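You operate a simulated robot arm through the tools that you are given. There is no shell and no other tool. Be economical: measure what you need, move in short steps, check, and stop when the job is done.

You are at the controls of a simulated two-armed robot. One attempt, no reset.

Task
Fetch the sample dish and set it on the small tray on the roller end of the slab. Take the Rosepip glass jar from the top of the dispatch bench and leave it on the screw mark card. Lift the hopper lid open. Do these in any order. Set down upright: glass jar.

Only the result counts: the job must be done as asked and must still hold three seconds after the hand-in. Knocking over, shifting, dropping, spilling or breaking anything else fails it. Lids that push on must go on centred and level and be pressed home; caps that screw on are set level and turned clockwise until they are tight.

Robot
Two 7-joint arms with fingered hands on one trunk, on a base that drives. Base frame: it is fixed to the floor where the robot stands at the start and does not move with it; the origin is under the middle of the robot, x ahead of it, y to its left, z up. Units: mm, rad, N and s.
The left shoulder is at the start at [80, 241, 1492], the right one opposite. Places, roughly: hopper lid [-1200, 1700, 1300]; sample dish [1750, 0, 1000]; screw mark card [1500, -250, 1000]; small tray (27x39x4 cm) [600, -1900, 900]. Payload 4.9 kg a hand.
The tool frame of a hand sits at the grasp point between the pads (the TCP): z along the fingers, y along the line on which they close. The tips reach 32 mm beyond it. The gripper opens to 200 mm. The gripper's body begins 89 mm behind the TCP. The gripper is a hand of 4 fingers: y runs from the thumb to the fingers, the wrist lies at [0, 0, -267] in the tool frame.
Orientation is told as [roll, pitch, yaw] about the base's x, y, z axes, in that order, counted from this pose: with the fingers straight down and closing along the base's y, the tool's x points along the base's -x, its y along +y and its z along -z.

Tools
- The arms move only by the tool move_arm. It takes "left_moves", "right_moves" or both (then of equal length, played together; a hand with none holds still); each is a list of rows, each a list of 6 numbers: the shift along the tool's x, y, z in units of 300 mm (1.0 is 300 mm), then the turn, a rotation vector about the tool's x, y, z in units of 45 degrees (1.0 is 45 degrees). In form: [[tx, ty, tz, wx, wy, wz], ...]. A call has 1 to 12 rows; each row is the pose to reach, as a shift and turn from the pose commanded when the call began, along the tool's axes at that moment. A call with a number of a shift or a turn outside -1 to 1 is refused whole. A row lasts 0.2 s, in which the tool goes at most 50 mm and 0.15 rad; a call with a longer step from one row to the next is refused whole. Where a pose cannot be reached the arm comes as near as it can. A force on the tool above 40 N (or 10 N above the force at the start of the call, whichever is more), or a blocked arm, ends the call early, and 0.2 s more pass. In this call time passes only in rows, and 0.2 s behind the last. The reply holds the time, the measured pose of the TCP, the force on the tool along the base axes, the opening and the grip force, in the units named above and with some noise, with the torque about the TCP (base axes, N m) and any sound that the robot's microphone picked up.
- Cameras (640 x 400 px; columns grow to the right, rows downward): "scene" is now at [119.9, 5.5, 1675.6]; the picture's right is [0.08, -1.00, -0.00], its down [-0.48, -0.04, -0.87] and it looks along [0.87, 0.07, -0.49] (base axes); focal length 261 px, centre (320, 200). "left" rides on the left gripper at [-69, -69, -116] in its tool frame; the picture's right is [0.71, -0.71, 0.00], its down [0.54, 0.54, -0.64] and it looks along [0.45, 0.45, 0.77] (tool axes); focal length 226 px, centre (320, 200). "right" rides on the right gripper at [69, -69, -116] in its tool frame; the picture's right is [0.71, 0.71, 0.00], its down [-0.54, 0.54, -0.64] and it looks along [-0.45, 0.45, 0.77] (tool axes); focal length 226 px, centre (320, 200). There is no depth. A picture from a camera that has moved, and an enlarged one, comes with that camera's place and axes in the base frame and with its lens.
- grab_frame(camera): a new picture of that camera. The clock stands still meanwhile.
- move_column(by): slides the trunk up (or, below 0, down) by that many mm; the arms and the scene camera ride with it, the base frame stays. It gives what a move gives, with no picture.
- roll_base(legs): drives the robot by 1 to 6 legs, each [ahead, left, turn to the left] in mm, mm and rad, along the robot's own axes; the way and the turn of a leg run together, so that a leg with both is an arc; at most 1500 mm and 3.142 rad a leg. The arms and the cameras ride along, it lands a little off, and it stops where it bumps. It gives what a move gives.
- finger_targets(finger1, finger2, finger3, thumb_bend, hand): sets how far each is bent, from 0 (flat) to 1 (curled in); at 0.3 the hand is open as for a grip, at 0.7 the pads meet at the TCP. One left out holds its place. A second passes; each finger stops where it meets its share of the squeeze, and holds until it gets a number again. It is the only way to open and close the hand. It gives what a move gives, with no picture; readings hold the bend of each and the force on the fingers (four entries, about 0 where the hand has none), thumb and palm.
- aim_head(pan, tilt): turns the head with the scene camera to pan (to the left, within 1.501 rad either way) and tilt (down, from -0.506 to 1.204), counted from straight ahead of the robot. It gives what a move gives.
- inspect(camera, box): a new picture of the part [left, top, right, bottom] of that camera's present view, enlarged. The clock stands still meanwhile.
- sign_off(): hands the job in; it is judged then, once.

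Go step by step. Nothing tells you exact positions but the pictures and the camera data: compare them with the known pose of the tool, close in by small moves and look again before you grip or let go. The budget is 165 turns and 118 pictures, counting those below and the enlarged ones. Unless the task says otherwise, let go and move clear before handing in, and close with one line.

The tools are called after "Call:" by a JSON object that holds its "op" and its "data". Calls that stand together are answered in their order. move_arm: Moves the arms, as the interface text tells. Its arguments: {"type":"object","properties":{"left_moves":{"type":"array"},"right_moves":{"type":"array"}},"required":[]} The other tools are called the same way: move_column (by) slides the trunk up or down; finger_targets (finger1, finger2, finger3, thumb_bend, hand) moves the fingers one by one; roll_base (legs) drives the base; aim_head (pan, tilt) turns the head that bears the scene camera; grab_frame (camera) takes a picture; inspect (camera, box) takes an enlarged picture of a part of a camera's view; sign_off () hands the job in.

At the start:

```text
t: 0.0
left_tool_pos: [727.9, 317.7, 1196.3]
left_orientation: [0.0, 0.001, 0.0]
left_wrist_force: [-0.4, -0.7, -0.7]
left_ft_torque: [-0.02, -0.02, 0.0]
left_grip_width: 199.8
left_gripper_force: 0.0
left_shape: jaw
left_bend: [0.3, 0.3, 0.3, 0.3]
left_finger forces: [0.0, 0.0, 0.0, 0.0, 0.0, 0.0]
right_tool_pos: [684.1, -363.2, 1163.1]
right_orientation: [0.0, 0.0, -0.001]
right_wrist_force: [0.5, 0.0, 0.2]
right_ft_torque: [-0.01, -0.01, 0.02]
right_grip_width: 199.5
right_gripper_force: 0.1
right_shape: jaw
right_bend: [0.3, 0.3, 0.3, 0.3]
right_finger forces: [0.0, 0.1, 0.0, 0.0, 0.0, 0.0]
trunk travel left (down, up): [-400.0, 440.0]
robot x, y, heading: [-6.4, -0.8, -0.002]
head pan, tilt: [0.082, 0.508]
```

scene: 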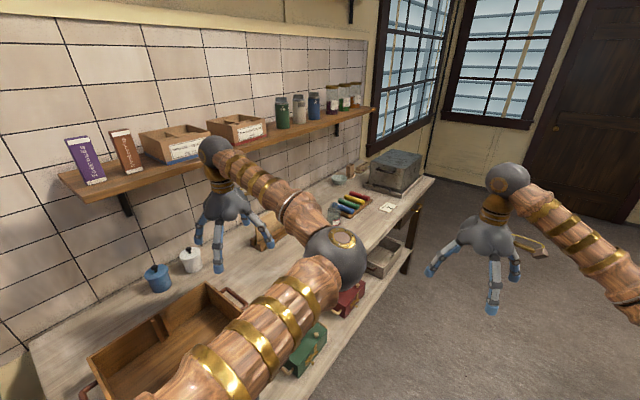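
right: 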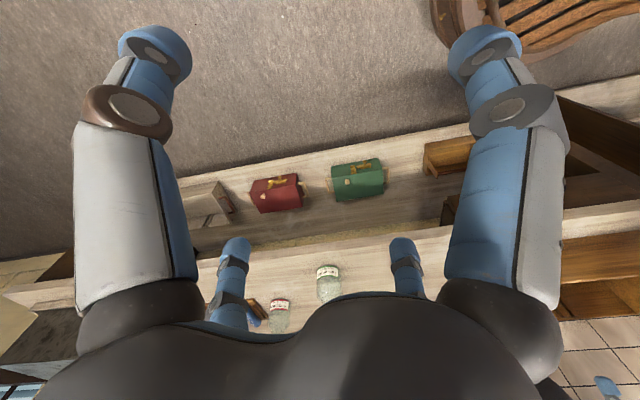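
left: 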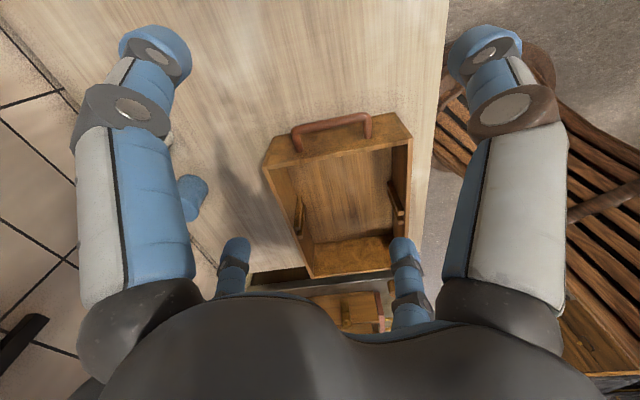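

I see a bench ahead with a shelf, jars and boxes on it; the arms block part of the view. I will look around with the head first.

Call:
{"op": "inspect", "data": {"camera": "scene", "box": [240, 60, 460, 280]}}

Call:
{"op": "aim_head", "data": {"pan": -1.3, "tilt": 0.4}}

```text
1.82 times, centred on (350, 170) of scene
camera zoom: at [119.9, 5.5, 1675.6], right [0.08, -1.0, 0.0], down [-0.48, -0.04, -0.87], along [0.87, 0.07, -0.49], focal length 475 px, centre (266, 254)
```

zoom: 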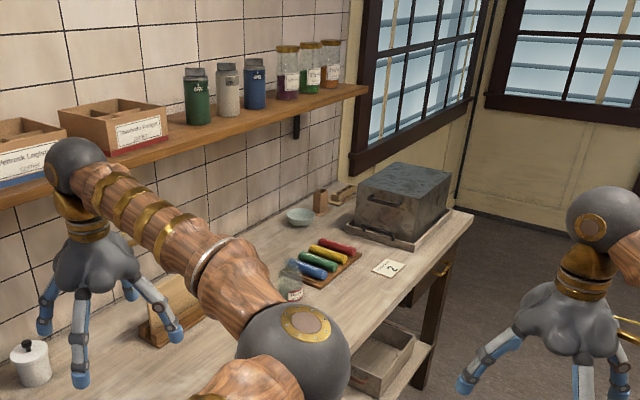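

```text
t: 1.5
left_tool_pos: [727.1, 318.8, 1196.0]
left_orientation: [0.001, -0.001, 0.001]
left_wrist_force: [0.3, 0.0, 0.4]
left_ft_torque: [0.0, -0.01, 0.01]
left_grip_width: 199.9
left_gripper_force: 0.0
left_shape: jaw
left_bend: [0.3, 0.3, 0.3, 0.3]
left_finger forces: [0.0, 0.1, 0.0, 0.1, 0.0, 0.0]
right_tool_pos: [682.5, -364.9, 1163.4]
right_orientation: [-0.001, 0.001, 0.0]
right_wrist_force: [0.2, 0.8, 0.2]
right_ft_torque: [-0.02, 0.0, 0.0]
right_grip_width: 199.7
right_gripper_force: 0.1
right_shape: jaw
right_bend: [0.3, 0.3, 0.3, 0.3]
right_finger forces: [0.0, 0.0, 0.0, 0.0, 0.0, 0.1]
trunk travel left (down, up): [-400.0, 440.0]
robot x, y, heading: [-1.9, 0.9, -0.002]
head pan, tilt: [-1.3, 0.4]
```

Call:
{"op": "grab_frame", "data": {"camera": "scene"}}

Call:
{"op": "aim_head", "data": {"pan": 1.45, "tilt": 0.35}}

Call:
{"op": "grab_frame", "data": {"camera": "scene"}}

```text
113 pictures are left
camera scene: at [54.2, -91.1, 1685.5], right [-0.96, -0.27, 0.0], down [-0.1, 0.38, -0.92], along [0.25, -0.89, -0.39], focal length 261 px, centre (320, 200)
```

scene: 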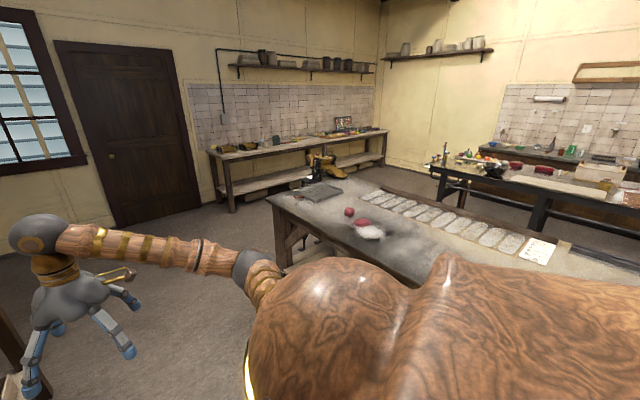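

```text
t: 4.0
left_tool_pos: [727.5, 317.8, 1195.5]
left_orientation: [0.0, 0.0, -0.001]
left_wrist_force: [-0.1, -0.1, -0.2]
left_ft_torque: [0.01, 0.02, 0.02]
left_grip_width: 200.0
left_gripper_force: 0.0
left_shape: jaw
left_bend: [0.3, 0.3, 0.3, 0.3]
left_finger forces: [0.0, 0.0, 0.1, 0.1, 0.0, 0.1]
right_tool_pos: [682.9, -364.0, 1163.6]
right_orientation: [0.0, 0.0, 0.001]
right_wrist_force: [0.7, 0.7, -0.8]
right_ft_torque: [-0.01, 0.0, 0.0]
right_grip_width: 199.7
right_gripper_force: 0.1
right_shape: jaw
right_bend: [0.3, 0.3, 0.3, 0.3]
right_finger forces: [0.0, 0.0, 0.1, 0.0, 0.0, 0.0]
trunk travel left (down, up): [-400.0, 440.0]
robot x, y, heading: [-0.8, 1.8, 0.001]
head pan, tilt: [1.45, 0.351]
```

```text
112 pictures are left
camera scene: at [40.6, 90.5, 1690.1], right [0.99, -0.12, 0.0], down [-0.04, -0.34, -0.94], along [0.11, 0.93, -0.34], focal length 261 px, centre (320, 200)
```

scene: 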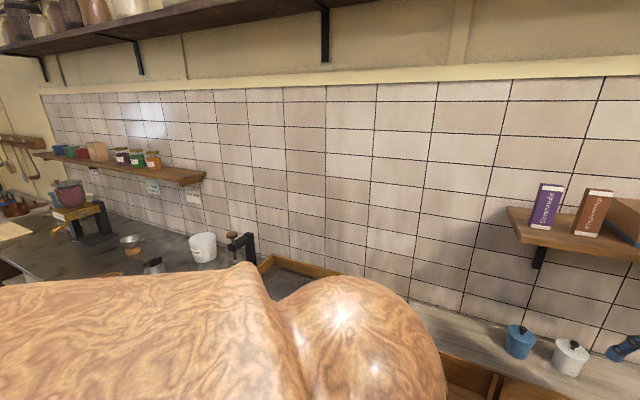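

The bench runs ahead to the right (about -29° from x), its front edge ~300 mm from me; card and dish lie at its far end. I'll pull the arms in and drive along the bench.

Call:
{"op": "move_arm", "data": {"left_moves": [[0.16, 0, 0, 0, 0, 0], [0.32, 0, 0, 0, 0, 0], [0.48, 0, 0, 0, 0, 0], [0.64, 0, 0, 0, 0, 0]], "right_moves": [[0.16, 0, -0.03, 0, 0, 0], [0.32, 0, -0.06, 0, 0, 0], [0.48, 0, -0.09, 0, 0, 0], [0.64, 0, -0.12, 0, 0, 0]]}}

Call:
{"op": "roll_base", "data": {"legs": [[918, -530, 0], [0, 0, 1.06]]}}

Call:
{"op": "aim_head", "data": {"pan": -0.3, "tilt": 0.75}}

Call:
{"op": "grab_frame", "data": {"camera": "scene"}}

```text
t: 5.0
left_tool_pos: [528.7, 316.6, 1198.1]
left_orientation: [0.001, -0.003, -0.001]
left_wrist_force: [-1.2, 0.0, 1.5]
left_ft_torque: [0.02, -0.08, -0.01]
left_grip_width: 200.1
left_gripper_force: 0.0
left_shape: jaw
left_bend: [0.3, 0.3, 0.3, 0.3]
left_finger forces: [0.0, 0.0, 0.0, 0.0, 0.0, 0.0]
right_tool_pos: [484.4, -364.2, 1200.4]
right_orientation: [0.001, -0.003, -0.001]
right_wrist_force: [-1.4, -0.5, 0.3]
right_ft_torque: [-0.01, -0.09, -0.02]
right_grip_width: 199.9
right_gripper_force: 0.1
right_shape: jaw
right_bend: [0.3, 0.3, 0.3, 0.3]
right_finger forces: [0.0, 0.1, 0.0, 0.0, 0.0, 0.1]
trunk travel left (down, up): [-400.0, 440.0]
robot x, y, heading: [1.8, -0.3, 0.001]
head pan, tilt: [1.45, 0.351]
```

```text
t: 13.1
left_tool_pos: [909.8, 99.0, 1195.8]
left_orientation: [0.001, 0.001, 1.052]
left_wrist_force: [-0.5, -0.1, -0.7]
left_ft_torque: [-0.01, -0.01, 0.01]
left_grip_width: 199.8
left_gripper_force: 0.1
left_shape: jaw
left_bend: [0.3, 0.3, 0.3, 0.3]
left_finger forces: [0.1, 0.0, 0.0, 0.0, 0.0, 0.0]
right_tool_pos: [1481.5, -277.6, 1198.4]
right_orientation: [0.001, 0.0, 1.053]
right_wrist_force: [-0.1, 0.3, -0.3]
right_ft_torque: [0.01, -0.03, -0.03]
right_grip_width: 199.9
right_gripper_force: 0.1
right_shape: jaw
right_bend: [0.3, 0.3, 0.3, 0.3]
right_finger forces: [0.0, 0.0, 0.0, 0.1, 0.0, 0.0]
trunk travel left (down, up): [-400.0, 440.0]
robot x, y, heading: [922.7, -525.2, 1.055]
head pan, tilt: [1.45, 0.351]
```

```text
t: 14.8
left_tool_pos: [910.5, 98.5, 1195.1]
left_orientation: [0.0, 0.0, 1.053]
left_wrist_force: [-0.3, -0.3, 0.3]
left_ft_torque: [-0.02, 0.0, 0.0]
left_grip_width: 199.8
left_gripper_force: 0.1
left_shape: jaw
left_bend: [0.3, 0.3, 0.3, 0.3]
left_finger forces: [0.0, 0.0, 0.0, 0.0, 0.0, 0.1]
right_tool_pos: [1479.4, -277.7, 1198.7]
right_orientation: [-0.001, 0.001, 1.053]
right_wrist_force: [0.4, 0.1, 0.1]
right_ft_torque: [0.01, 0.03, 0.01]
right_grip_width: 200.0
right_gripper_force: 0.0
right_shape: jaw
right_bend: [0.3, 0.3, 0.3, 0.3]
right_finger forces: [0.0, 0.0, 0.1, 0.1, 0.1, 0.1]
trunk travel left (down, up): [-400.0, 440.0]
robot x, y, heading: [921.8, -524.4, 1.05]
head pan, tilt: [-0.3, 0.75]
```

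```text
111 pictures are left
camera scene: at [996.7, -441.4, 1654.4], right [0.68, -0.73, 0.0], down [-0.5, -0.47, -0.73], along [0.53, 0.5, -0.68], focal length 261 px, centre (320, 200)
```

scene: 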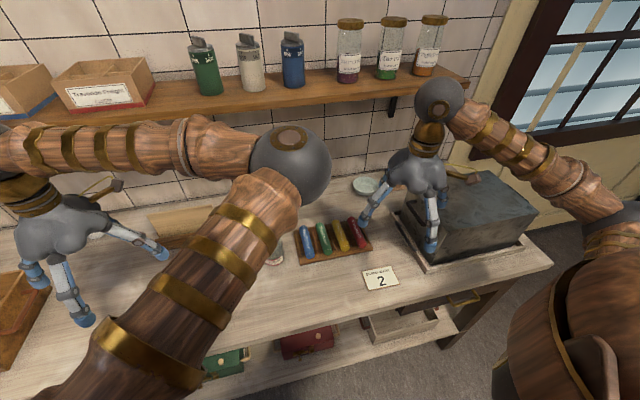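

Call:
{"op": "inspect", "data": {"camera": "scene", "box": [240, 160, 440, 300]}}

Call:
{"op": "inspect", "data": {"camera": "scene", "box": [320, 10, 460, 100]}}

Call:
{"op": "grab_frame", "data": {"camera": "left"}}

Call:
{"op": "grab_frame", "data": {"camera": "right"}}

```text
2.86 times, centred on (340, 230) of scene
camera zoom: at [996.7, -441.4, 1654.4], right [0.68, -0.73, 0.0], down [-0.5, -0.47, -0.73], along [0.53, 0.5, -0.68], focal length 747 px, centre (263, 114)
```

zoom: 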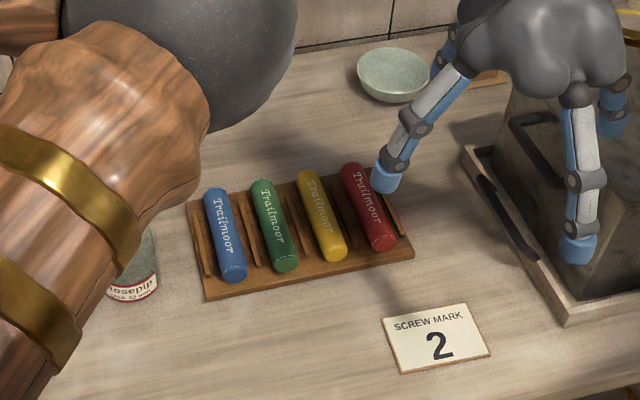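

```text
4.44 times, centred on (390, 55) of scene
camera zoom: at [996.7, -441.4, 1654.4], right [0.68, -0.73, 0.0], down [-0.5, -0.47, -0.73], along [0.53, 0.5, -0.68], focal length 1162 px, centre (9, 844)
```

zoom: 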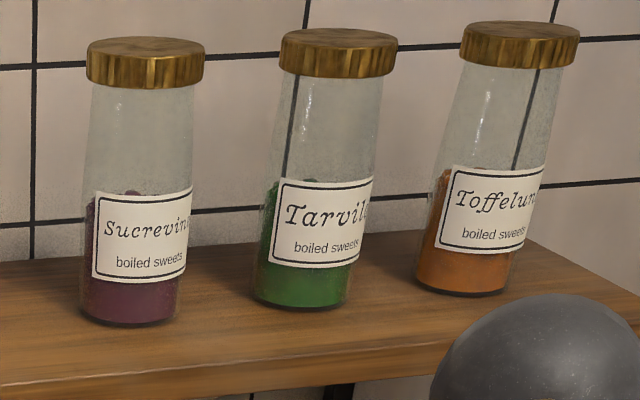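

```text
108 pictures are left
camera left: at [1002.8, 123.7, 1311.4], right [0.26, -0.96, 0.0], down [-0.74, -0.2, 0.64], along [-0.62, -0.17, -0.77], focal length 226 px, centre (320, 200)
```

left: 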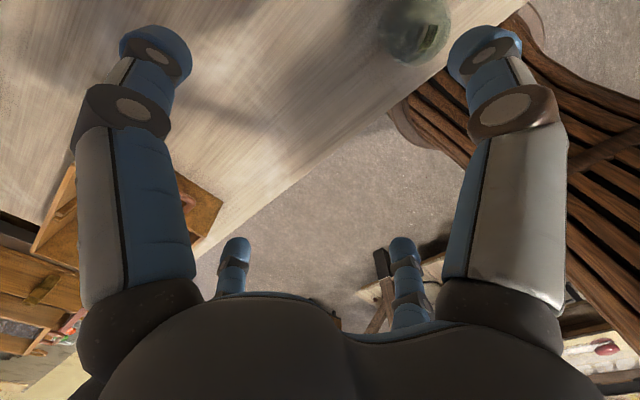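

```text
107 pictures are left
camera right: at [1505.7, -371.5, 1315.1], right [-0.96, -0.26, 0.0], down [-0.2, 0.74, 0.64], along [-0.17, 0.62, -0.77], focal length 226 px, centre (320, 200)
```

right: 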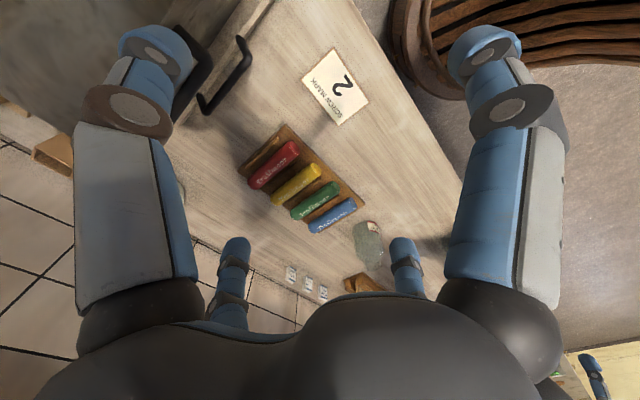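

The screw-mark card is number 2 and a jar ending "...osepip" stands left of the crayon rack; another jar is nearer me. I'll move the left arm aside to see both.

Call:
{"op": "move_arm", "data": {"left_moves": [[0, 0.16, -0.1, 0, 0, 0], [0, 0.32, -0.2, 0, 0, 0], [0, 0.48, -0.3, 0, 0, 0], [0, 0.64, -0.4, 0, 0, 0], [0, 0.8, -0.5, 0, 0, 0]]}}

Call:
{"op": "aim_head", "data": {"pan": -0.1, "tilt": 0.9}}

Call:
{"op": "grab_frame", "data": {"camera": "scene"}}

```text
refused: row 1 steps farther than a row can; nothing moved
```

```text
t: 15.6
left_tool_pos: [910.6, 97.9, 1195.1]
left_orientation: [0.0, 0.0, 1.051]
left_wrist_force: [0.6, 0.8, 0.2]
left_ft_torque: [0.0, 0.0, -0.03]
left_grip_width: 199.8
left_gripper_force: 0.0
left_shape: jaw
left_bend: [0.3, 0.3, 0.3, 0.3]
left_finger forces: [0.0, 0.0, 0.0, 0.0, 0.0, 0.0]
right_tool_pos: [1480.2, -278.3, 1197.6]
right_orientation: [0.002, 0.001, 1.052]
right_wrist_force: [0.7, 0.2, 0.6]
right_ft_torque: [-0.01, -0.03, 0.0]
right_grip_width: 200.3
right_gripper_force: 0.2
right_shape: jaw
right_bend: [0.3, 0.3, 0.3, 0.3]
right_finger forces: [0.0, 0.1, 0.0, 0.0, 0.1, 0.0]
trunk travel left (down, up): [-400.0, 440.0]
robot x, y, heading: [921.6, -520.2, 1.05]
head pan, tilt: [-0.099, 0.901]
```

```text
106 pictures are left
camera scene: at [980.0, -436.6, 1642.5], right [0.82, -0.58, 0.0], down [-0.45, -0.64, -0.62], along [0.36, 0.51, -0.78], focal length 261 px, centre (320, 200)
```

scene: 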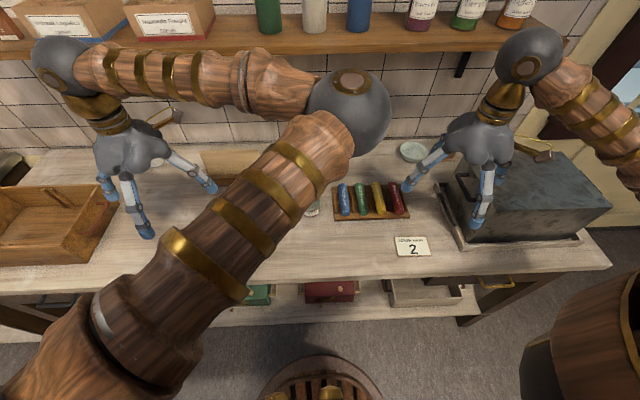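

Call:
{"op": "roll_base", "data": {"legs": [[0, -230, 0]]}}

Call:
{"op": "move_arm", "data": {"left_moves": [[0.05, 0.12, -0.08, 0, 0, 0], [0.1, 0.24, -0.16, 0, 0, 0], [0.15, 0.36, -0.24, 0, 0, 0], [0.2, 0.48, -0.32, 0, 0, 0], [0.25, 0.6, -0.4, 0, 0, 0]]}}

Call:
{"op": "aim_head", "data": {"pan": 0.1, "tilt": 0.9}}

Call:
{"op": "grab_frame", "data": {"camera": "scene"}}

```text
t: 17.3
left_tool_pos: [1110.6, -15.9, 1194.4]
left_orientation: [0.0, -0.001, 1.053]
left_wrist_force: [0.2, 0.1, -0.2]
left_ft_torque: [0.03, -0.03, -0.04]
left_grip_width: 199.4
left_gripper_force: 0.1
left_shape: jaw
left_bend: [0.3, 0.3, 0.3, 0.3]
left_finger forces: [0.1, 0.0, 0.1, 0.0, 0.0, 0.0]
right_tool_pos: [1680.2, -392.4, 1197.8]
right_orientation: [-0.001, -0.001, 1.053]
right_wrist_force: [0.1, -0.3, -0.1]
right_ft_torque: [-0.02, -0.03, 0.02]
right_grip_width: 199.9
right_gripper_force: 0.0
right_shape: jaw
right_bend: [0.3, 0.3, 0.3, 0.3]
right_finger forces: [0.0, 0.1, 0.0, 0.1, 0.0, 0.1]
trunk travel left (down, up): [-400.0, 440.0]
robot x, y, heading: [1121.6, -635.6, 1.051]
head pan, tilt: [-0.099, 0.901]
```

```text
t: 18.5
left_tool_pos: [946.5, 27.2, 1317.5]
left_orientation: [0.004, 0.016, 1.071]
left_wrist_force: [-0.4, 0.2, -0.1]
left_ft_torque: [-0.04, -0.01, -0.01]
left_grip_width: 200.0
left_gripper_force: 0.1
left_shape: jaw
left_bend: [0.3, 0.3, 0.3, 0.3]
left_finger forces: [0.1, 0.1, 0.0, 0.0, 0.1, 0.1]
left hand out of reach, approached as far as the arm can: row 4, 5
right_tool_pos: [1679.5, -390.8, 1196.8]
right_orientation: [-0.001, 0.0, 1.052]
right_wrist_force: [-0.1, 1.0, -0.2]
right_ft_torque: [0.01, 0.0, -0.01]
right_grip_width: 200.0
right_gripper_force: 0.1
right_shape: jaw
right_bend: [0.3, 0.3, 0.3, 0.3]
right_finger forces: [0.0, 0.1, 0.0, 0.0, 0.0, 0.0]
trunk travel left (down, up): [-400.0, 440.0]
robot x, y, heading: [1124.7, -637.0, 1.053]
head pan, tilt: [-0.099, 0.901]
```

```text
t: 19.2
left_tool_pos: [947.9, 25.4, 1316.9]
left_orientation: [0.007, 0.014, 1.07]
left_wrist_force: [-0.4, -0.4, 0.5]
left_ft_torque: [-0.02, -0.03, -0.02]
left_grip_width: 199.7
left_gripper_force: 0.0
left_shape: jaw
left_bend: [0.3, 0.3, 0.3, 0.3]
left_finger forces: [0.0, 0.0, 0.0, 0.0, 0.0, 0.1]
right_tool_pos: [1680.7, -392.1, 1198.7]
right_orientation: [0.001, -0.001, 1.052]
right_wrist_force: [0.1, 0.4, 0.0]
right_ft_torque: [0.05, 0.04, 0.0]
right_grip_width: 199.8
right_gripper_force: 0.1
right_shape: jaw
right_bend: [0.3, 0.3, 0.3, 0.3]
right_finger forces: [0.0, 0.0, 0.0, 0.0, 0.0, 0.0]
trunk travel left (down, up): [-400.0, 440.0]
robot x, y, heading: [1122.6, -636.4, 1.061]
head pan, tilt: [0.099, 0.901]
```

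```text
105 pictures are left
camera scene: at [1167.7, -544.0, 1642.5], right [0.91, -0.41, 0.0], down [-0.32, -0.72, -0.62], along [0.25, 0.57, -0.78], focal length 261 px, centre (320, 200)
```

scene: 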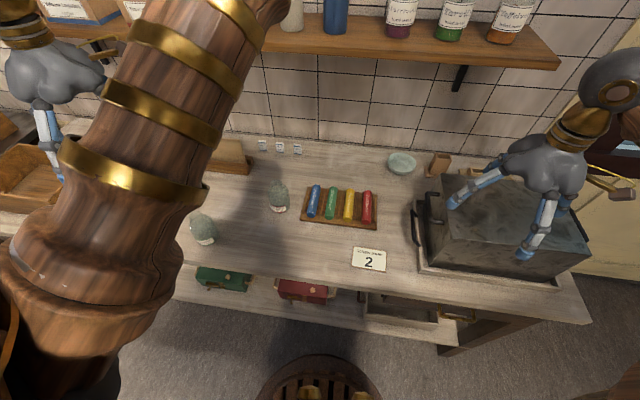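

Call:
{"op": "inspect", "data": {"camera": "scene", "box": [175, 130, 315, 250]}}

Call:
{"op": "inspect", "data": {"camera": "scene", "box": [300, 130, 460, 280]}}

```text
3.33 times, centred on (245, 190) of scene
camera zoom: at [1167.7, -544.0, 1642.5], right [0.91, -0.41, 0.0], down [-0.32, -0.72, -0.62], along [0.25, 0.57, -0.78], focal length 871 px, centre (570, 233)
```

zoom: 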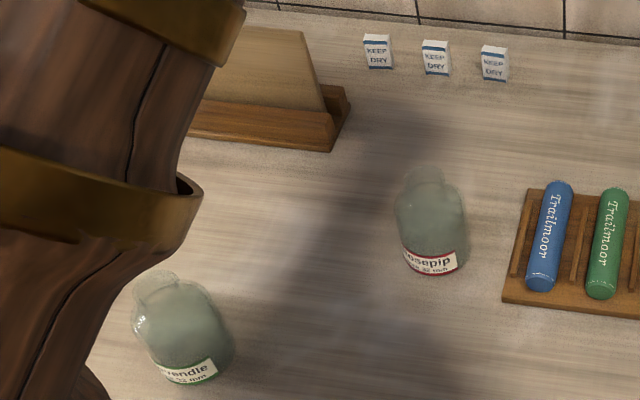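

```text
2.67 times, centred on (380, 205) of scene
camera zoom: at [1167.7, -544.0, 1642.5], right [0.91, -0.41, 0.0], down [-0.32, -0.72, -0.62], along [0.25, 0.57, -0.78], focal length 697 px, centre (160, 187)
```

zoom: 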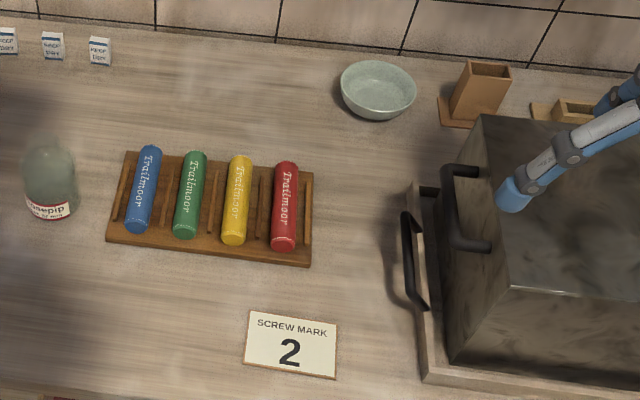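

Rosepip jar (red label) is near (1260, 38), bench top z≈895, card near (1450,-277), dish near (1772,21). I'll bring the left hand over the jar, turned 45° so the fingers straddle the rack side, and pre-shape it.

Call:
{"op": "move_arm", "data": {"left_moves": [[-0.06, -0.1, 0.05, 0, 0, 0.11], [-0.12, -0.2, 0.1, 0, 0, 0.22], [-0.18, -0.3, 0.17, 0, 0, 0.33], [-0.24, -0.4, 0.25, 0, 0, 0.44], [-0.3, -0.5, 0.33, 0, 0, 0.55], [-0.36, -0.6, 0.41, 0, 0, 0.66], [-0.42, -0.7, 0.49, 0, 0, 0.77], [-0.48, -0.8, 0.57, 0, 0, 0.88], [-0.54, -0.9, 0.65, 0, 0, 1.0]]}}

Call:
{"op": "grab_frame", "data": {"camera": "left"}}

Call:
{"op": "grab_frame", "data": {"camera": "scene"}}

```text
t: 21.2
left_tool_pos: [1289.9, 42.0, 1119.3]
left_orientation: [-0.001, 0.022, 0.278]
left_wrist_force: [0.0, 0.1, 0.6]
left_ft_torque: [-0.01, 0.02, -0.02]
left_grip_width: 199.9
left_gripper_force: 0.1
left_shape: jaw
left_bend: [0.3, 0.3, 0.3, 0.3]
left_finger forces: [0.0, 0.1, 0.0, 0.1, 0.0, 0.0]
left hand out of reach, approached as far as the arm can: row 1, 2, 3, 4, 5, 6, 7, 8, 9
right_tool_pos: [1680.3, -392.1, 1197.6]
right_orientation: [0.0, 0.001, 1.052]
right_wrist_force: [0.5, 0.2, -0.3]
right_ft_torque: [-0.01, 0.04, -0.01]
right_grip_width: 199.8
right_gripper_force: 0.0
right_shape: jaw
right_bend: [0.3, 0.3, 0.3, 0.3]
right_finger forces: [0.1, 0.0, 0.0, 0.0, 0.1, 0.0]
trunk travel left (down, up): [-400.0, 440.0]
robot x, y, heading: [1121.5, -638.5, 1.057]
head pan, tilt: [0.099, 0.901]
```

```text
102 pictures are left
camera left: at [1374.7, -4.3, 1233.6], right [-0.49, -0.87, 0.01], down [-0.66, 0.38, 0.65], along [-0.58, 0.31, -0.76], focal length 226 px, centre (320, 200)
```

left: 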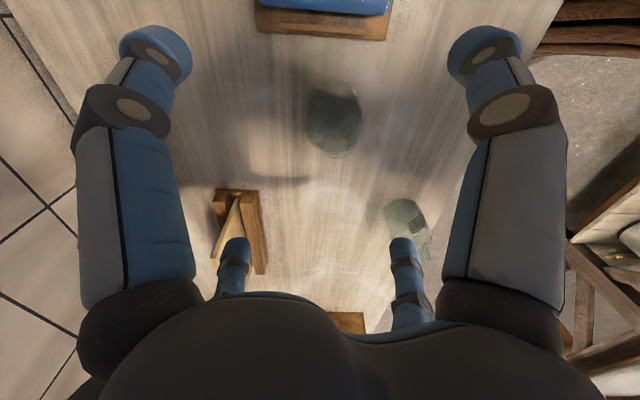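

```text
101 pictures are left
camera scene: at [1168.8, -543.2, 1642.5], right [0.91, -0.41, 0.0], down [-0.32, -0.72, -0.62], along [0.25, 0.57, -0.78], focal length 261 px, centre (320, 200)
```

scene: 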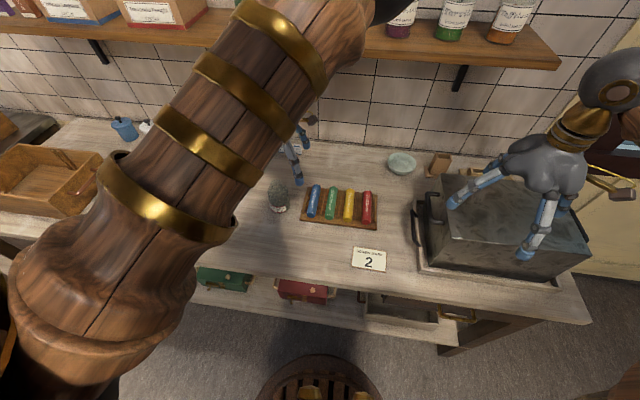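

Call:
{"op": "inspect", "data": {"camera": "left", "box": [220, 0, 440, 180]}}

Call:
{"op": "inspect", "data": {"camera": "scene", "box": [220, 120, 400, 240]}}

```text
2.22 times, centred on (330, 90) of left
camera zoom: at [1374.7, -4.3, 1233.6], right [-0.49, -0.87, 0.01], down [-0.66, 0.38, 0.65], along [-0.58, 0.31, -0.76], focal length 502 px, centre (298, 444)
```

zoom: 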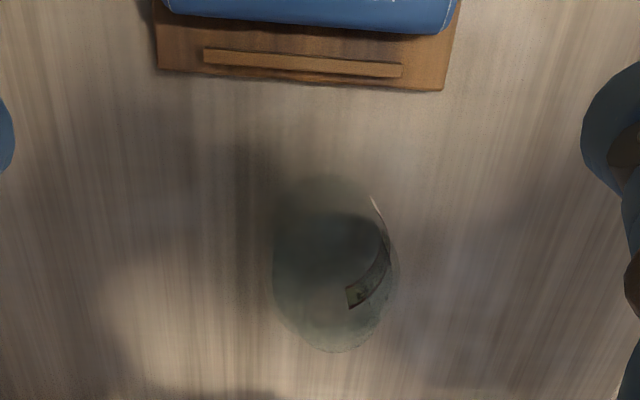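

```text
3.33 times, centred on (310, 180) of scene
camera zoom: at [1168.8, -543.2, 1642.5], right [0.91, -0.41, 0.0], down [-0.32, -0.72, -0.62], along [0.25, 0.57, -0.78], focal length 871 px, centre (353, 267)
```

zoom: 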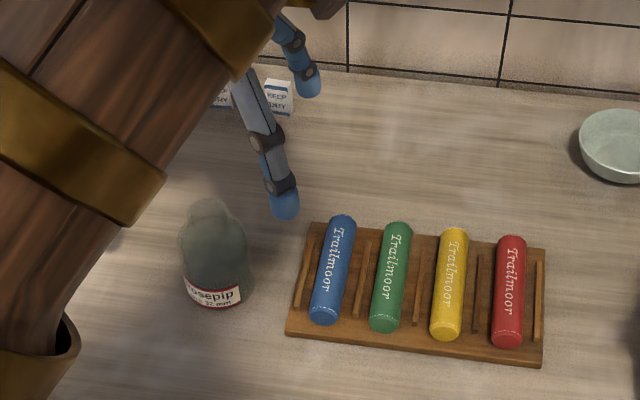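

Jar axis refined to about (1261, 29), body ~67 mm. Centering above it and pre-bending the fingers.

Call:
{"op": "move_arm", "data": {"left_moves": [[0.1, -0.015, 0.05, 0, 0, 0]]}}

Call:
{"op": "finger_targets", "data": {"hand": "left", "finger1": 0.43, "finger2": 0.43, "finger3": 0.43, "thumb_bend": 0.43}}

Call:
{"op": "grab_frame", "data": {"camera": "left"}}

```text
t: 21.6
left_tool_pos: [1286.5, 41.9, 1102.5]
left_orientation: [-0.002, 0.015, 0.276]
left_wrist_force: [-0.6, -0.4, -0.8]
left_ft_torque: [-0.03, -0.04, 0.01]
left_grip_width: 199.6
left_gripper_force: 0.0
left_shape: jaw
left_bend: [0.3, 0.3, 0.3, 0.3]
left_finger forces: [0.0, 0.0, 0.0, 0.0, 0.0, 0.0]
left hand out of reach, approached as far as the arm can: row 1
right_tool_pos: [1680.0, -392.4, 1198.2]
right_orientation: [0.0, 0.002, 1.053]
right_wrist_force: [0.7, 0.9, 1.0]
right_ft_torque: [-0.02, -0.03, 0.01]
right_grip_width: 199.8
right_gripper_force: 0.0
right_shape: jaw
right_bend: [0.3, 0.3, 0.3, 0.3]
right_finger forces: [0.0, 0.0, 0.1, 0.0, 0.0, 0.0]
trunk travel left (down, up): [-400.0, 440.0]
robot x, y, heading: [1124.5, -635.8, 1.049]
head pan, tilt: [0.099, 0.901]
```

```text
t: 22.6
left_tool_pos: [1284.1, 41.3, 1102.5]
left_orientation: [-0.001, 0.018, 0.278]
left_wrist_force: [-0.3, 0.2, -0.2]
left_ft_torque: [-0.02, 0.01, -0.01]
left_grip_width: 95.1
left_gripper_force: 0.0
left_shape: fingers
left_bend: [0.43, 0.43, 0.43, 0.43]
left_finger forces: [0.0, 0.1, 0.0, 0.0, 0.0, 0.1]
right_tool_pos: [1680.9, -392.8, 1198.5]
right_orientation: [0.0, 0.0, 1.052]
right_wrist_force: [-0.1, 0.2, 0.5]
right_ft_torque: [-0.02, 0.0, 0.03]
right_grip_width: 199.9
right_gripper_force: 0.1
right_shape: jaw
right_bend: [0.3, 0.3, 0.3, 0.3]
right_finger forces: [0.1, 0.0, 0.0, 0.1, 0.0, 0.0]
trunk travel left (down, up): [-400.0, 440.0]
robot x, y, heading: [1123.2, -637.8, 1.053]
head pan, tilt: [0.099, 0.901]
```

```text
98 pictures are left
camera left: at [1370.8, -5.1, 1216.7], right [-0.49, -0.87, 0.01], down [-0.66, 0.38, 0.65], along [-0.58, 0.31, -0.76], focal length 226 px, centre (320, 200)
```

left: 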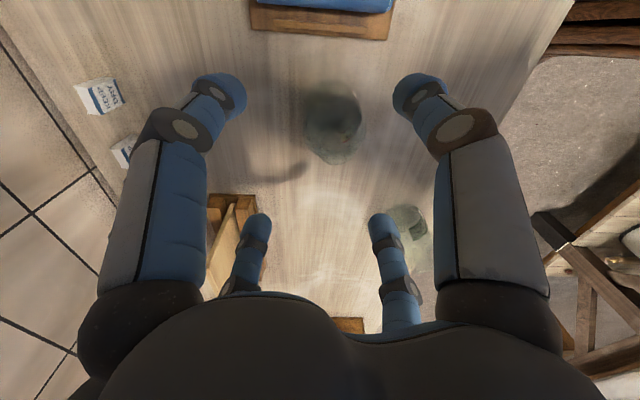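

Call:
{"op": "move_arm", "data": {"left_moves": [[-0.1, 0.02, 0, 0, 0, 0], [-0.2, 0.035, 0, 0, 0, 0]]}}

```text
t: 23.2
left_tool_pos: [1338.9, 67.9, 1100.7]
left_orientation: [-0.001, 0.002, 0.267]
left_wrist_force: [0.6, 0.7, 0.0]
left_ft_torque: [0.02, 0.02, 0.02]
left_grip_width: 94.8
left_gripper_force: 0.0
left_shape: fingers
left_bend: [0.43, 0.43, 0.43, 0.43]
left_finger forces: [0.1, 0.0, 0.1, 0.0, 0.0, 0.0]
right_tool_pos: [1682.2, -392.4, 1197.8]
right_orientation: [0.001, 0.002, 1.052]
right_wrist_force: [0.0, 0.9, -0.3]
right_ft_torque: [-0.02, 0.01, 0.03]
right_grip_width: 200.1
right_gripper_force: 0.1
right_shape: jaw
right_bend: [0.3, 0.3, 0.3, 0.3]
right_finger forces: [0.1, 0.0, 0.0, 0.0, 0.0, 0.1]
trunk travel left (down, up): [-400.0, 440.0]
robot x, y, heading: [1121.1, -640.3, 1.053]
head pan, tilt: [0.099, 0.901]
```

The arm is near a joint limit at this wrist turn; I'll shift the base instead to bring the hand over the jar.

Call:
{"op": "roll_base", "data": {"legs": [[-72, 48, 0]]}}

Call:
{"op": "grab_frame", "data": {"camera": "left"}}

Call:
{"op": "grab_frame", "data": {"camera": "scene"}}

```text
t: 24.3
left_tool_pos: [1264.6, 29.9, 1098.5]
left_orientation: [0.001, 0.005, 0.268]
left_wrist_force: [0.7, 1.0, -0.4]
left_ft_torque: [-0.03, 0.03, 0.01]
left_grip_width: 95.0
left_gripper_force: 0.1
left_shape: fingers
left_bend: [0.43, 0.43, 0.43, 0.43]
left_finger forces: [0.1, 0.0, 0.1, 0.0, 0.0, 0.0]
right_tool_pos: [1607.1, -428.0, 1196.3]
right_orientation: [0.002, 0.003, 1.055]
right_wrist_force: [-0.4, 0.2, -0.8]
right_ft_torque: [0.0, 0.04, 0.01]
right_grip_width: 199.6
right_gripper_force: 0.1
right_shape: jaw
right_bend: [0.3, 0.3, 0.3, 0.3]
right_finger forces: [0.0, 0.0, 0.1, 0.0, 0.0, 0.1]
trunk travel left (down, up): [-400.0, 440.0]
robot x, y, heading: [1046.6, -675.7, 1.06]
head pan, tilt: [0.099, 0.901]
```

```text
97 pictures are left
camera left: at [1348.5, -18.3, 1215.3], right [-0.5, -0.87, 0.0], down [-0.66, 0.38, 0.64], along [-0.56, 0.32, -0.76], focal length 226 px, centre (320, 200)
```

left: 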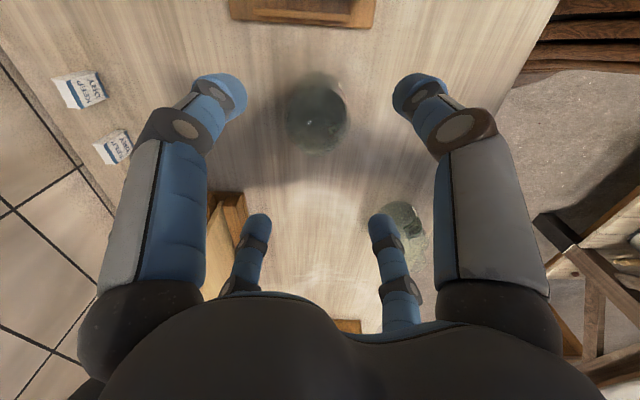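

```text
96 pictures are left
camera scene: at [1095.6, -580.0, 1642.1], right [0.91, -0.41, 0.0], down [-0.32, -0.72, -0.62], along [0.25, 0.57, -0.79], focal length 261 px, centre (320, 200)
```

scene: 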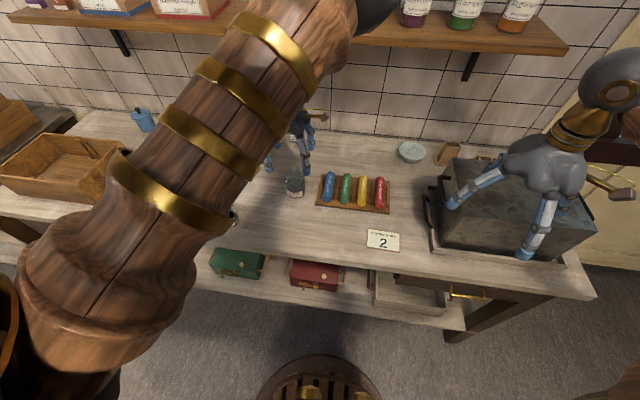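

Call:
{"op": "inspect", "data": {"camera": "left", "box": [250, 50, 390, 170]}}

Call:
{"op": "inspect", "data": {"camera": "scene", "box": [250, 120, 400, 220]}}

```text
3.33 times, centred on (320, 110) of left
camera zoom: at [1348.5, -18.3, 1215.3], right [-0.5, -0.87, 0.0], down [-0.66, 0.38, 0.64], along [-0.56, 0.32, -0.76], focal length 754 px, centre (320, 500)
```

zoom: 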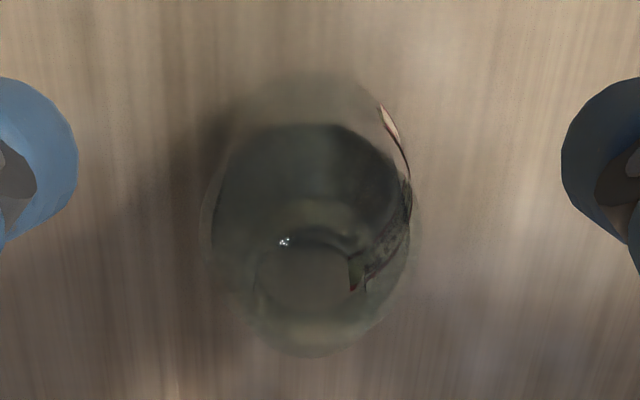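

```text
4.00 times, centred on (325, 170) of scene
camera zoom: at [1095.6, -580.0, 1642.1], right [0.91, -0.41, 0.0], down [-0.32, -0.72, -0.62], along [0.25, 0.57, -0.79], focal length 1046 px, centre (300, 320)
```

zoom: 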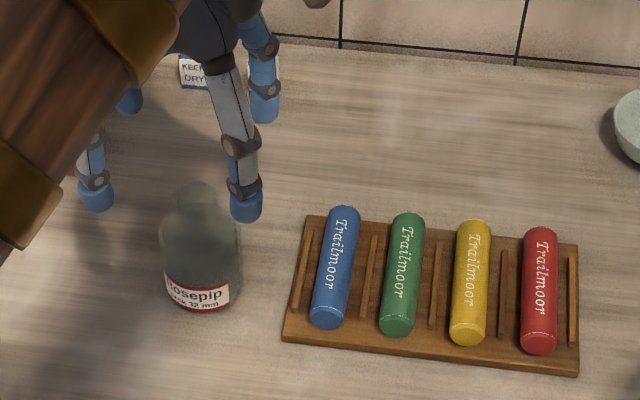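

Call:
{"op": "finger_targets", "data": {"hand": "left", "finger1": 0.4, "finger2": 0.4, "finger3": 0.4, "thumb_bend": 0.4}}

Call:
{"op": "move_arm", "data": {"left_moves": [[-0.01, -0.015, 0.12, 0, 0, 0], [-0.01, -0.02, 0.24, 0, 0, 0]]}}

Call:
{"op": "grab_frame", "data": {"camera": "left"}}

Call:
{"op": "inspect", "data": {"camera": "scene", "box": [250, 120, 400, 220]}}

```text
t: 25.3
left_tool_pos: [1262.8, 29.3, 1101.9]
left_orientation: [0.0, 0.003, 0.267]
left_wrist_force: [-0.4, 0.2, -0.3]
left_ft_torque: [-0.01, 0.0, 0.0]
left_grip_width: 104.6
left_gripper_force: 0.0
left_shape: fingers
left_bend: [0.4, 0.4, 0.4, 0.4]
left_finger forces: [0.0, 0.1, 0.0, 0.0, 0.0, 0.1]
right_tool_pos: [1604.7, -429.3, 1198.3]
right_orientation: [-0.002, 0.003, 1.054]
right_wrist_force: [0.0, 0.2, -0.9]
right_ft_torque: [-0.02, -0.03, 0.01]
right_grip_width: 200.0
right_gripper_force: 0.0
right_shape: jaw
right_bend: [0.3, 0.3, 0.3, 0.3]
right_finger forces: [0.0, 0.1, 0.0, 0.0, 0.1, 0.0]
trunk travel left (down, up): [-400.0, 440.0]
robot x, y, heading: [1044.3, -676.6, 1.049]
head pan, tilt: [0.099, 0.901]
```

```text
t: 25.9
left_tool_pos: [1266.1, 25.8, 1028.9]
left_orientation: [-0.001, 0.0, 0.266]
left_wrist_force: [-0.2, 0.1, 0.5]
left_ft_torque: [-0.06, 0.02, -0.01]
left_grip_width: 105.1
left_gripper_force: 0.0
left_shape: fingers
left_bend: [0.4, 0.4, 0.4, 0.4]
left_finger forces: [0.1, 0.0, 0.0, 0.1, 0.1, 0.0]
right_tool_pos: [1605.0, -430.0, 1197.7]
right_orientation: [-0.001, 0.003, 1.054]
right_wrist_force: [0.1, 0.0, 0.5]
right_ft_torque: [-0.06, -0.01, -0.03]
right_grip_width: 199.7
right_gripper_force: 0.0
right_shape: jaw
right_bend: [0.3, 0.3, 0.3, 0.3]
right_finger forces: [0.0, 0.0, 0.0, 0.0, 0.0, 0.1]
trunk travel left (down, up): [-400.0, 440.0]
robot x, y, heading: [1046.0, -674.4, 1.051]
head pan, tilt: [0.099, 0.901]
```

```text
93 pictures are left
camera left: at [1349.3, -22.4, 1144.3], right [-0.49, -0.87, 0.0], down [-0.67, 0.38, 0.64], along [-0.56, 0.32, -0.77], focal length 226 px, centre (320, 200)
```

left: 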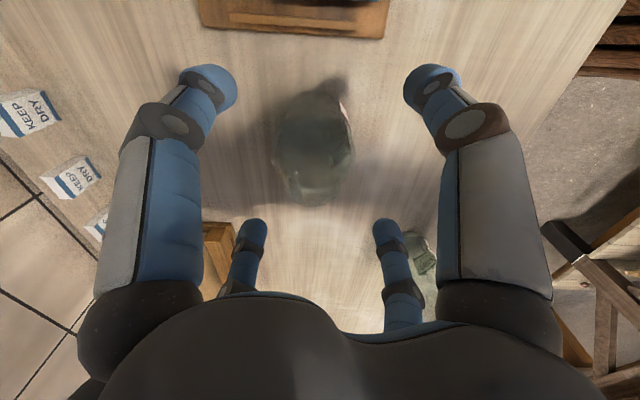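

```text
4.00 times, centred on (325, 170) of scene
camera zoom: at [1092.0, -580.0, 1642.4], right [0.91, -0.41, 0.0], down [-0.32, -0.72, -0.62], along [0.25, 0.57, -0.78], focal length 1046 px, centre (300, 320)
```

zoom: 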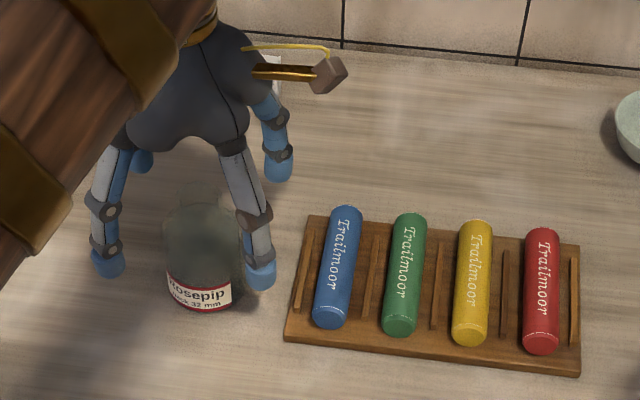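

Jar is well centred under the hand. Descending to body height and closing gently.

Call:
{"op": "move_arm", "data": {"left_moves": [[0, 0, 0.1, 0, 0, 0], [0, 0, 0.2, 0, 0, 0], [0, 0, 0.26, 0, 0, 0]]}}

Call:
{"op": "finger_targets", "data": {"hand": "left", "finger1": 0.7, "finger2": 0.7, "finger3": 0.7, "thumb_bend": 0.7}}

Call:
{"op": "grab_frame", "data": {"camera": "left"}}

Call:
{"op": "inspect", "data": {"camera": "scene", "box": [250, 120, 400, 220]}}

```text
t: 26.7
left_tool_pos: [1267.8, 23.8, 951.6]
left_orientation: [0.0, 0.001, 0.265]
left_wrist_force: [-0.5, -0.3, 0.5]
left_ft_torque: [0.01, 0.0, 0.0]
left_grip_width: 104.9
left_gripper_force: 0.0
left_shape: fingers
left_bend: [0.4, 0.4, 0.4, 0.4]
left_finger forces: [0.0, 0.0, 0.0, 0.0, 0.0, 0.0]
right_tool_pos: [1603.1, -430.4, 1198.0]
right_orientation: [0.0, 0.0, 1.054]
right_wrist_force: [0.3, -0.1, 1.7]
right_ft_torque: [-0.02, 0.0, 0.02]
right_grip_width: 199.9
right_gripper_force: 0.0
right_shape: jaw
right_bend: [0.3, 0.3, 0.3, 0.3]
right_finger forces: [0.0, 0.0, 0.0, 0.0, 0.1, 0.1]
trunk travel left (down, up): [-400.0, 440.0]
robot x, y, heading: [1043.9, -675.0, 1.055]
head pan, tilt: [0.099, 0.901]
```

```text
t: 27.7
left_tool_pos: [1266.5, 24.3, 950.5]
left_orientation: [0.0, 0.0, 0.266]
left_wrist_force: [1.1, -1.7, 3.1]
left_ft_torque: [0.1, 0.02, 0.0]
left_grip_width: 41.2
left_gripper_force: 21.8
left_shape: fingers
left_bend: [0.57, 0.55, 0.59, 0.63]
left_finger forces: [9.0, 10.1, 6.2, 0.1, 17.2, 0.1]
right_tool_pos: [1604.3, -430.7, 1198.2]
right_orientation: [-0.001, 0.001, 1.053]
right_wrist_force: [0.5, 0.3, -0.6]
right_ft_torque: [0.01, 0.02, -0.02]
right_grip_width: 199.9
right_gripper_force: 0.1
right_shape: jaw
right_bend: [0.3, 0.3, 0.3, 0.3]
right_finger forces: [0.0, 0.0, 0.0, 0.0, 0.0, 0.0]
trunk travel left (down, up): [-400.0, 440.0]
robot x, y, heading: [1046.3, -673.5, 1.056]
head pan, tilt: [0.099, 0.901]
```

```text
91 pictures are left
camera left: at [1350.1, -25.2, 1068.3], right [-0.5, -0.87, 0.0], down [-0.67, 0.38, 0.64], along [-0.56, 0.32, -0.77], focal length 226 px, centre (320, 200)
```

left: 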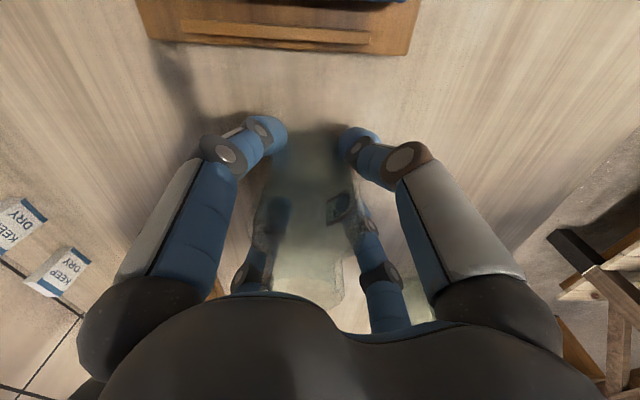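

```text
4.00 times, centred on (325, 170) of scene
camera zoom: at [1091.3, -582.6, 1642.5], right [0.91, -0.41, 0.0], down [-0.32, -0.72, -0.62], along [0.25, 0.57, -0.78], focal length 1046 px, centre (300, 320)
```

zoom: 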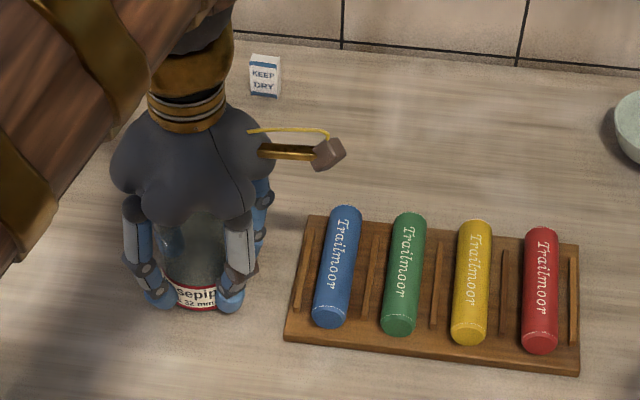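

Call:
{"op": "move_arm", "data": {"left_moves": [[0, 0, -0.06, 0, 0, 0], [0, 0, -0.12, 0, 0, 0], [0, 0, -0.24, 0, 0, 0], [0, 0, -0.34, 0, 0, 0]]}}

Call:
{"op": "grab_frame", "data": {"camera": "scene"}}

```text
t: 28.7
left_tool_pos: [1265.1, 23.7, 1054.1]
left_orientation: [0.0, 0.001, 0.265]
left_wrist_force: [0.3, 0.3, -1.3]
left_ft_torque: [-0.01, -0.01, 0.0]
left_grip_width: 40.8
left_gripper_force: 20.4
left_shape: fingers
left_bend: [0.57, 0.55, 0.59, 0.63]
left_finger forces: [8.9, 9.8, 6.1, 0.1, 16.5, 0.1]
right_tool_pos: [1603.1, -431.3, 1197.6]
right_orientation: [0.001, 0.0, 1.054]
right_wrist_force: [0.3, -0.7, -0.1]
right_ft_torque: [0.01, -0.03, 0.0]
right_grip_width: 200.0
right_gripper_force: 0.0
right_shape: jaw
right_bend: [0.3, 0.3, 0.3, 0.3]
right_finger forces: [0.1, 0.0, 0.0, 0.0, 0.1, 0.0]
trunk travel left (down, up): [-400.0, 440.0]
robot x, y, heading: [1049.9, -677.6, 1.051]
head pan, tilt: [0.099, 0.901]
```

```text
89 pictures are left
camera scene: at [1090.4, -582.8, 1642.5], right [0.91, -0.41, 0.0], down [-0.32, -0.72, -0.62], along [0.25, 0.57, -0.78], focal length 261 px, centre (320, 200)
```

scene: 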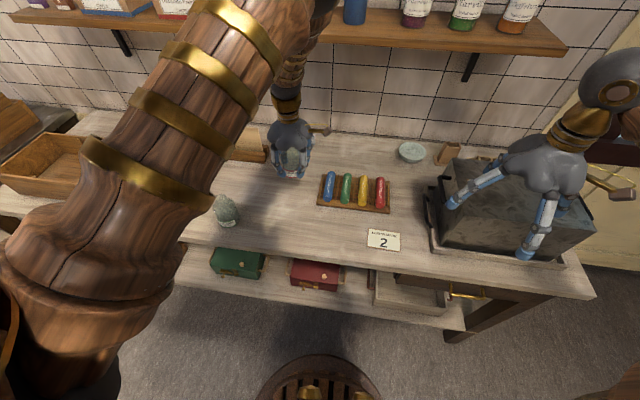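

Jar is held firmly. Driving right 308 / back 170 brings it over the card.

Call:
{"op": "roll_base", "data": {"legs": [[0, -308, 0], [-170, 0, 0]]}}

Call:
{"op": "grab_frame", "data": {"camera": "scene"}}

Call:
{"op": "grab_frame", "data": {"camera": "left"}}

```text
t: 31.9
left_tool_pos: [1452.3, -273.7, 1051.7]
left_orientation: [-0.001, 0.003, 0.265]
left_wrist_force: [0.5, -0.1, -1.9]
left_ft_torque: [-0.07, 0.01, 0.02]
left_grip_width: 40.6
left_gripper_force: 20.5
left_shape: fingers
left_bend: [0.57, 0.55, 0.59, 0.63]
left_finger forces: [8.9, 9.9, 6.1, 0.0, 16.3, 0.0]
right_tool_pos: [1790.0, -728.8, 1197.9]
right_orientation: [0.001, 0.003, 1.052]
right_wrist_force: [-0.1, 0.0, -0.6]
right_ft_torque: [-0.03, 0.0, -0.05]
right_grip_width: 200.0
right_gripper_force: 0.1
right_shape: jaw
right_bend: [0.3, 0.3, 0.3, 0.3]
right_finger forces: [0.0, 0.0, 0.0, 0.1, 0.0, 0.0]
trunk travel left (down, up): [-400.0, 440.0]
robot x, y, heading: [1230.1, -976.9, 1.051]
head pan, tilt: [0.099, 0.901]
```

```text
88 pictures are left
camera scene: at [1276.7, -878.4, 1642.1], right [0.91, -0.41, 0.0], down [-0.32, -0.72, -0.62], along [0.25, 0.57, -0.79], focal length 261 px, centre (320, 200)
```

scene: 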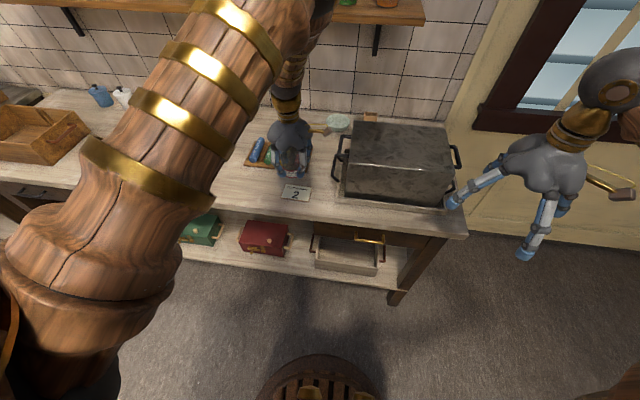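

```text
87 pictures are left
camera left: at [1536.3, -322.2, 1168.2], right [-0.5, -0.87, 0.0], down [-0.66, 0.38, 0.64], along [-0.56, 0.32, -0.77], focal length 226 px, centre (320, 200)
```

left: 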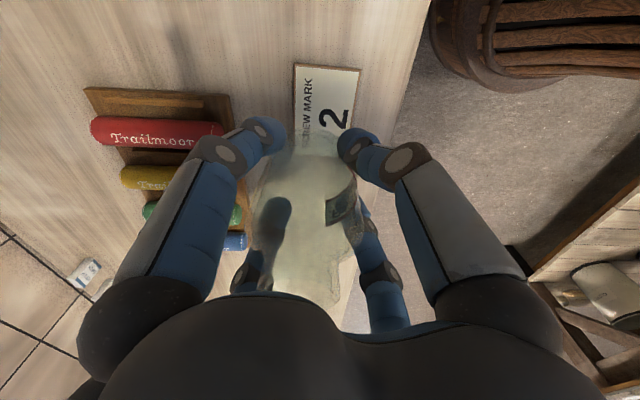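

Call:
{"op": "move_arm", "data": {"left_moves": [[0.008, -0.03, 0.12, 0, 0, 0], [0.008, -0.03, 0.24, 0, 0, 0], [0.008, -0.03, 0.3, 0, 0, 0]]}}

Call:
{"op": "inspect", "data": {"camera": "scene", "box": [240, 120, 340, 220]}}

Call:
{"op": "grab_frame", "data": {"camera": "left"}}

```text
t: 32.6
left_tool_pos: [1453.4, -285.1, 963.1]
left_orientation: [-0.001, 0.0, 0.266]
left_wrist_force: [-0.1, -0.4, -1.1]
left_ft_torque: [-0.01, -0.02, -0.03]
left_grip_width: 40.8
left_gripper_force: 20.5
left_shape: fingers
left_bend: [0.57, 0.55, 0.59, 0.63]
left_finger forces: [8.8, 9.9, 6.1, 0.0, 16.4, 0.0]
right_tool_pos: [1787.4, -732.0, 1198.0]
right_orientation: [0.002, 0.0, 1.05]
right_wrist_force: [0.2, -0.5, 0.7]
right_ft_torque: [-0.03, -0.01, -0.05]
right_grip_width: 199.8
right_gripper_force: 0.0
right_shape: jaw
right_bend: [0.3, 0.3, 0.3, 0.3]
right_finger forces: [0.1, 0.1, 0.1, 0.1, 0.0, 0.0]
trunk travel left (down, up): [-400.0, 440.0]
robot x, y, heading: [1230.0, -976.1, 1.051]
head pan, tilt: [0.099, 0.901]
```

```text
4.00 times, centred on (290, 170) of scene
camera zoom: at [1274.0, -882.6, 1642.7], right [0.91, -0.41, 0.0], down [-0.32, -0.72, -0.62], along [0.25, 0.57, -0.78], focal length 1046 px, centre (440, 320)
```

zoom: 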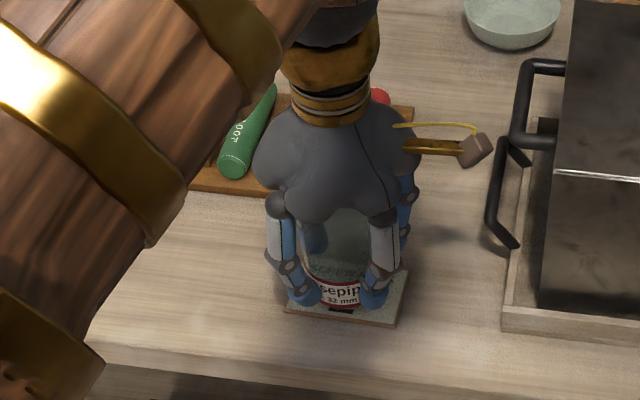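

```text
85 pictures are left
camera left: at [1536.1, -334.0, 1080.1], right [-0.5, -0.87, 0.0], down [-0.66, 0.38, 0.64], along [-0.56, 0.32, -0.77], focal length 226 px, centre (320, 200)
```

left: 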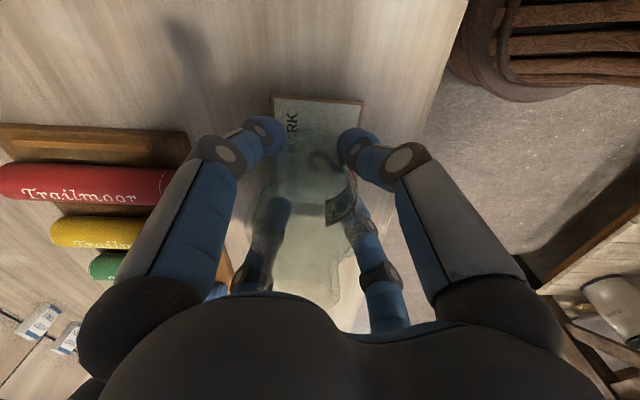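

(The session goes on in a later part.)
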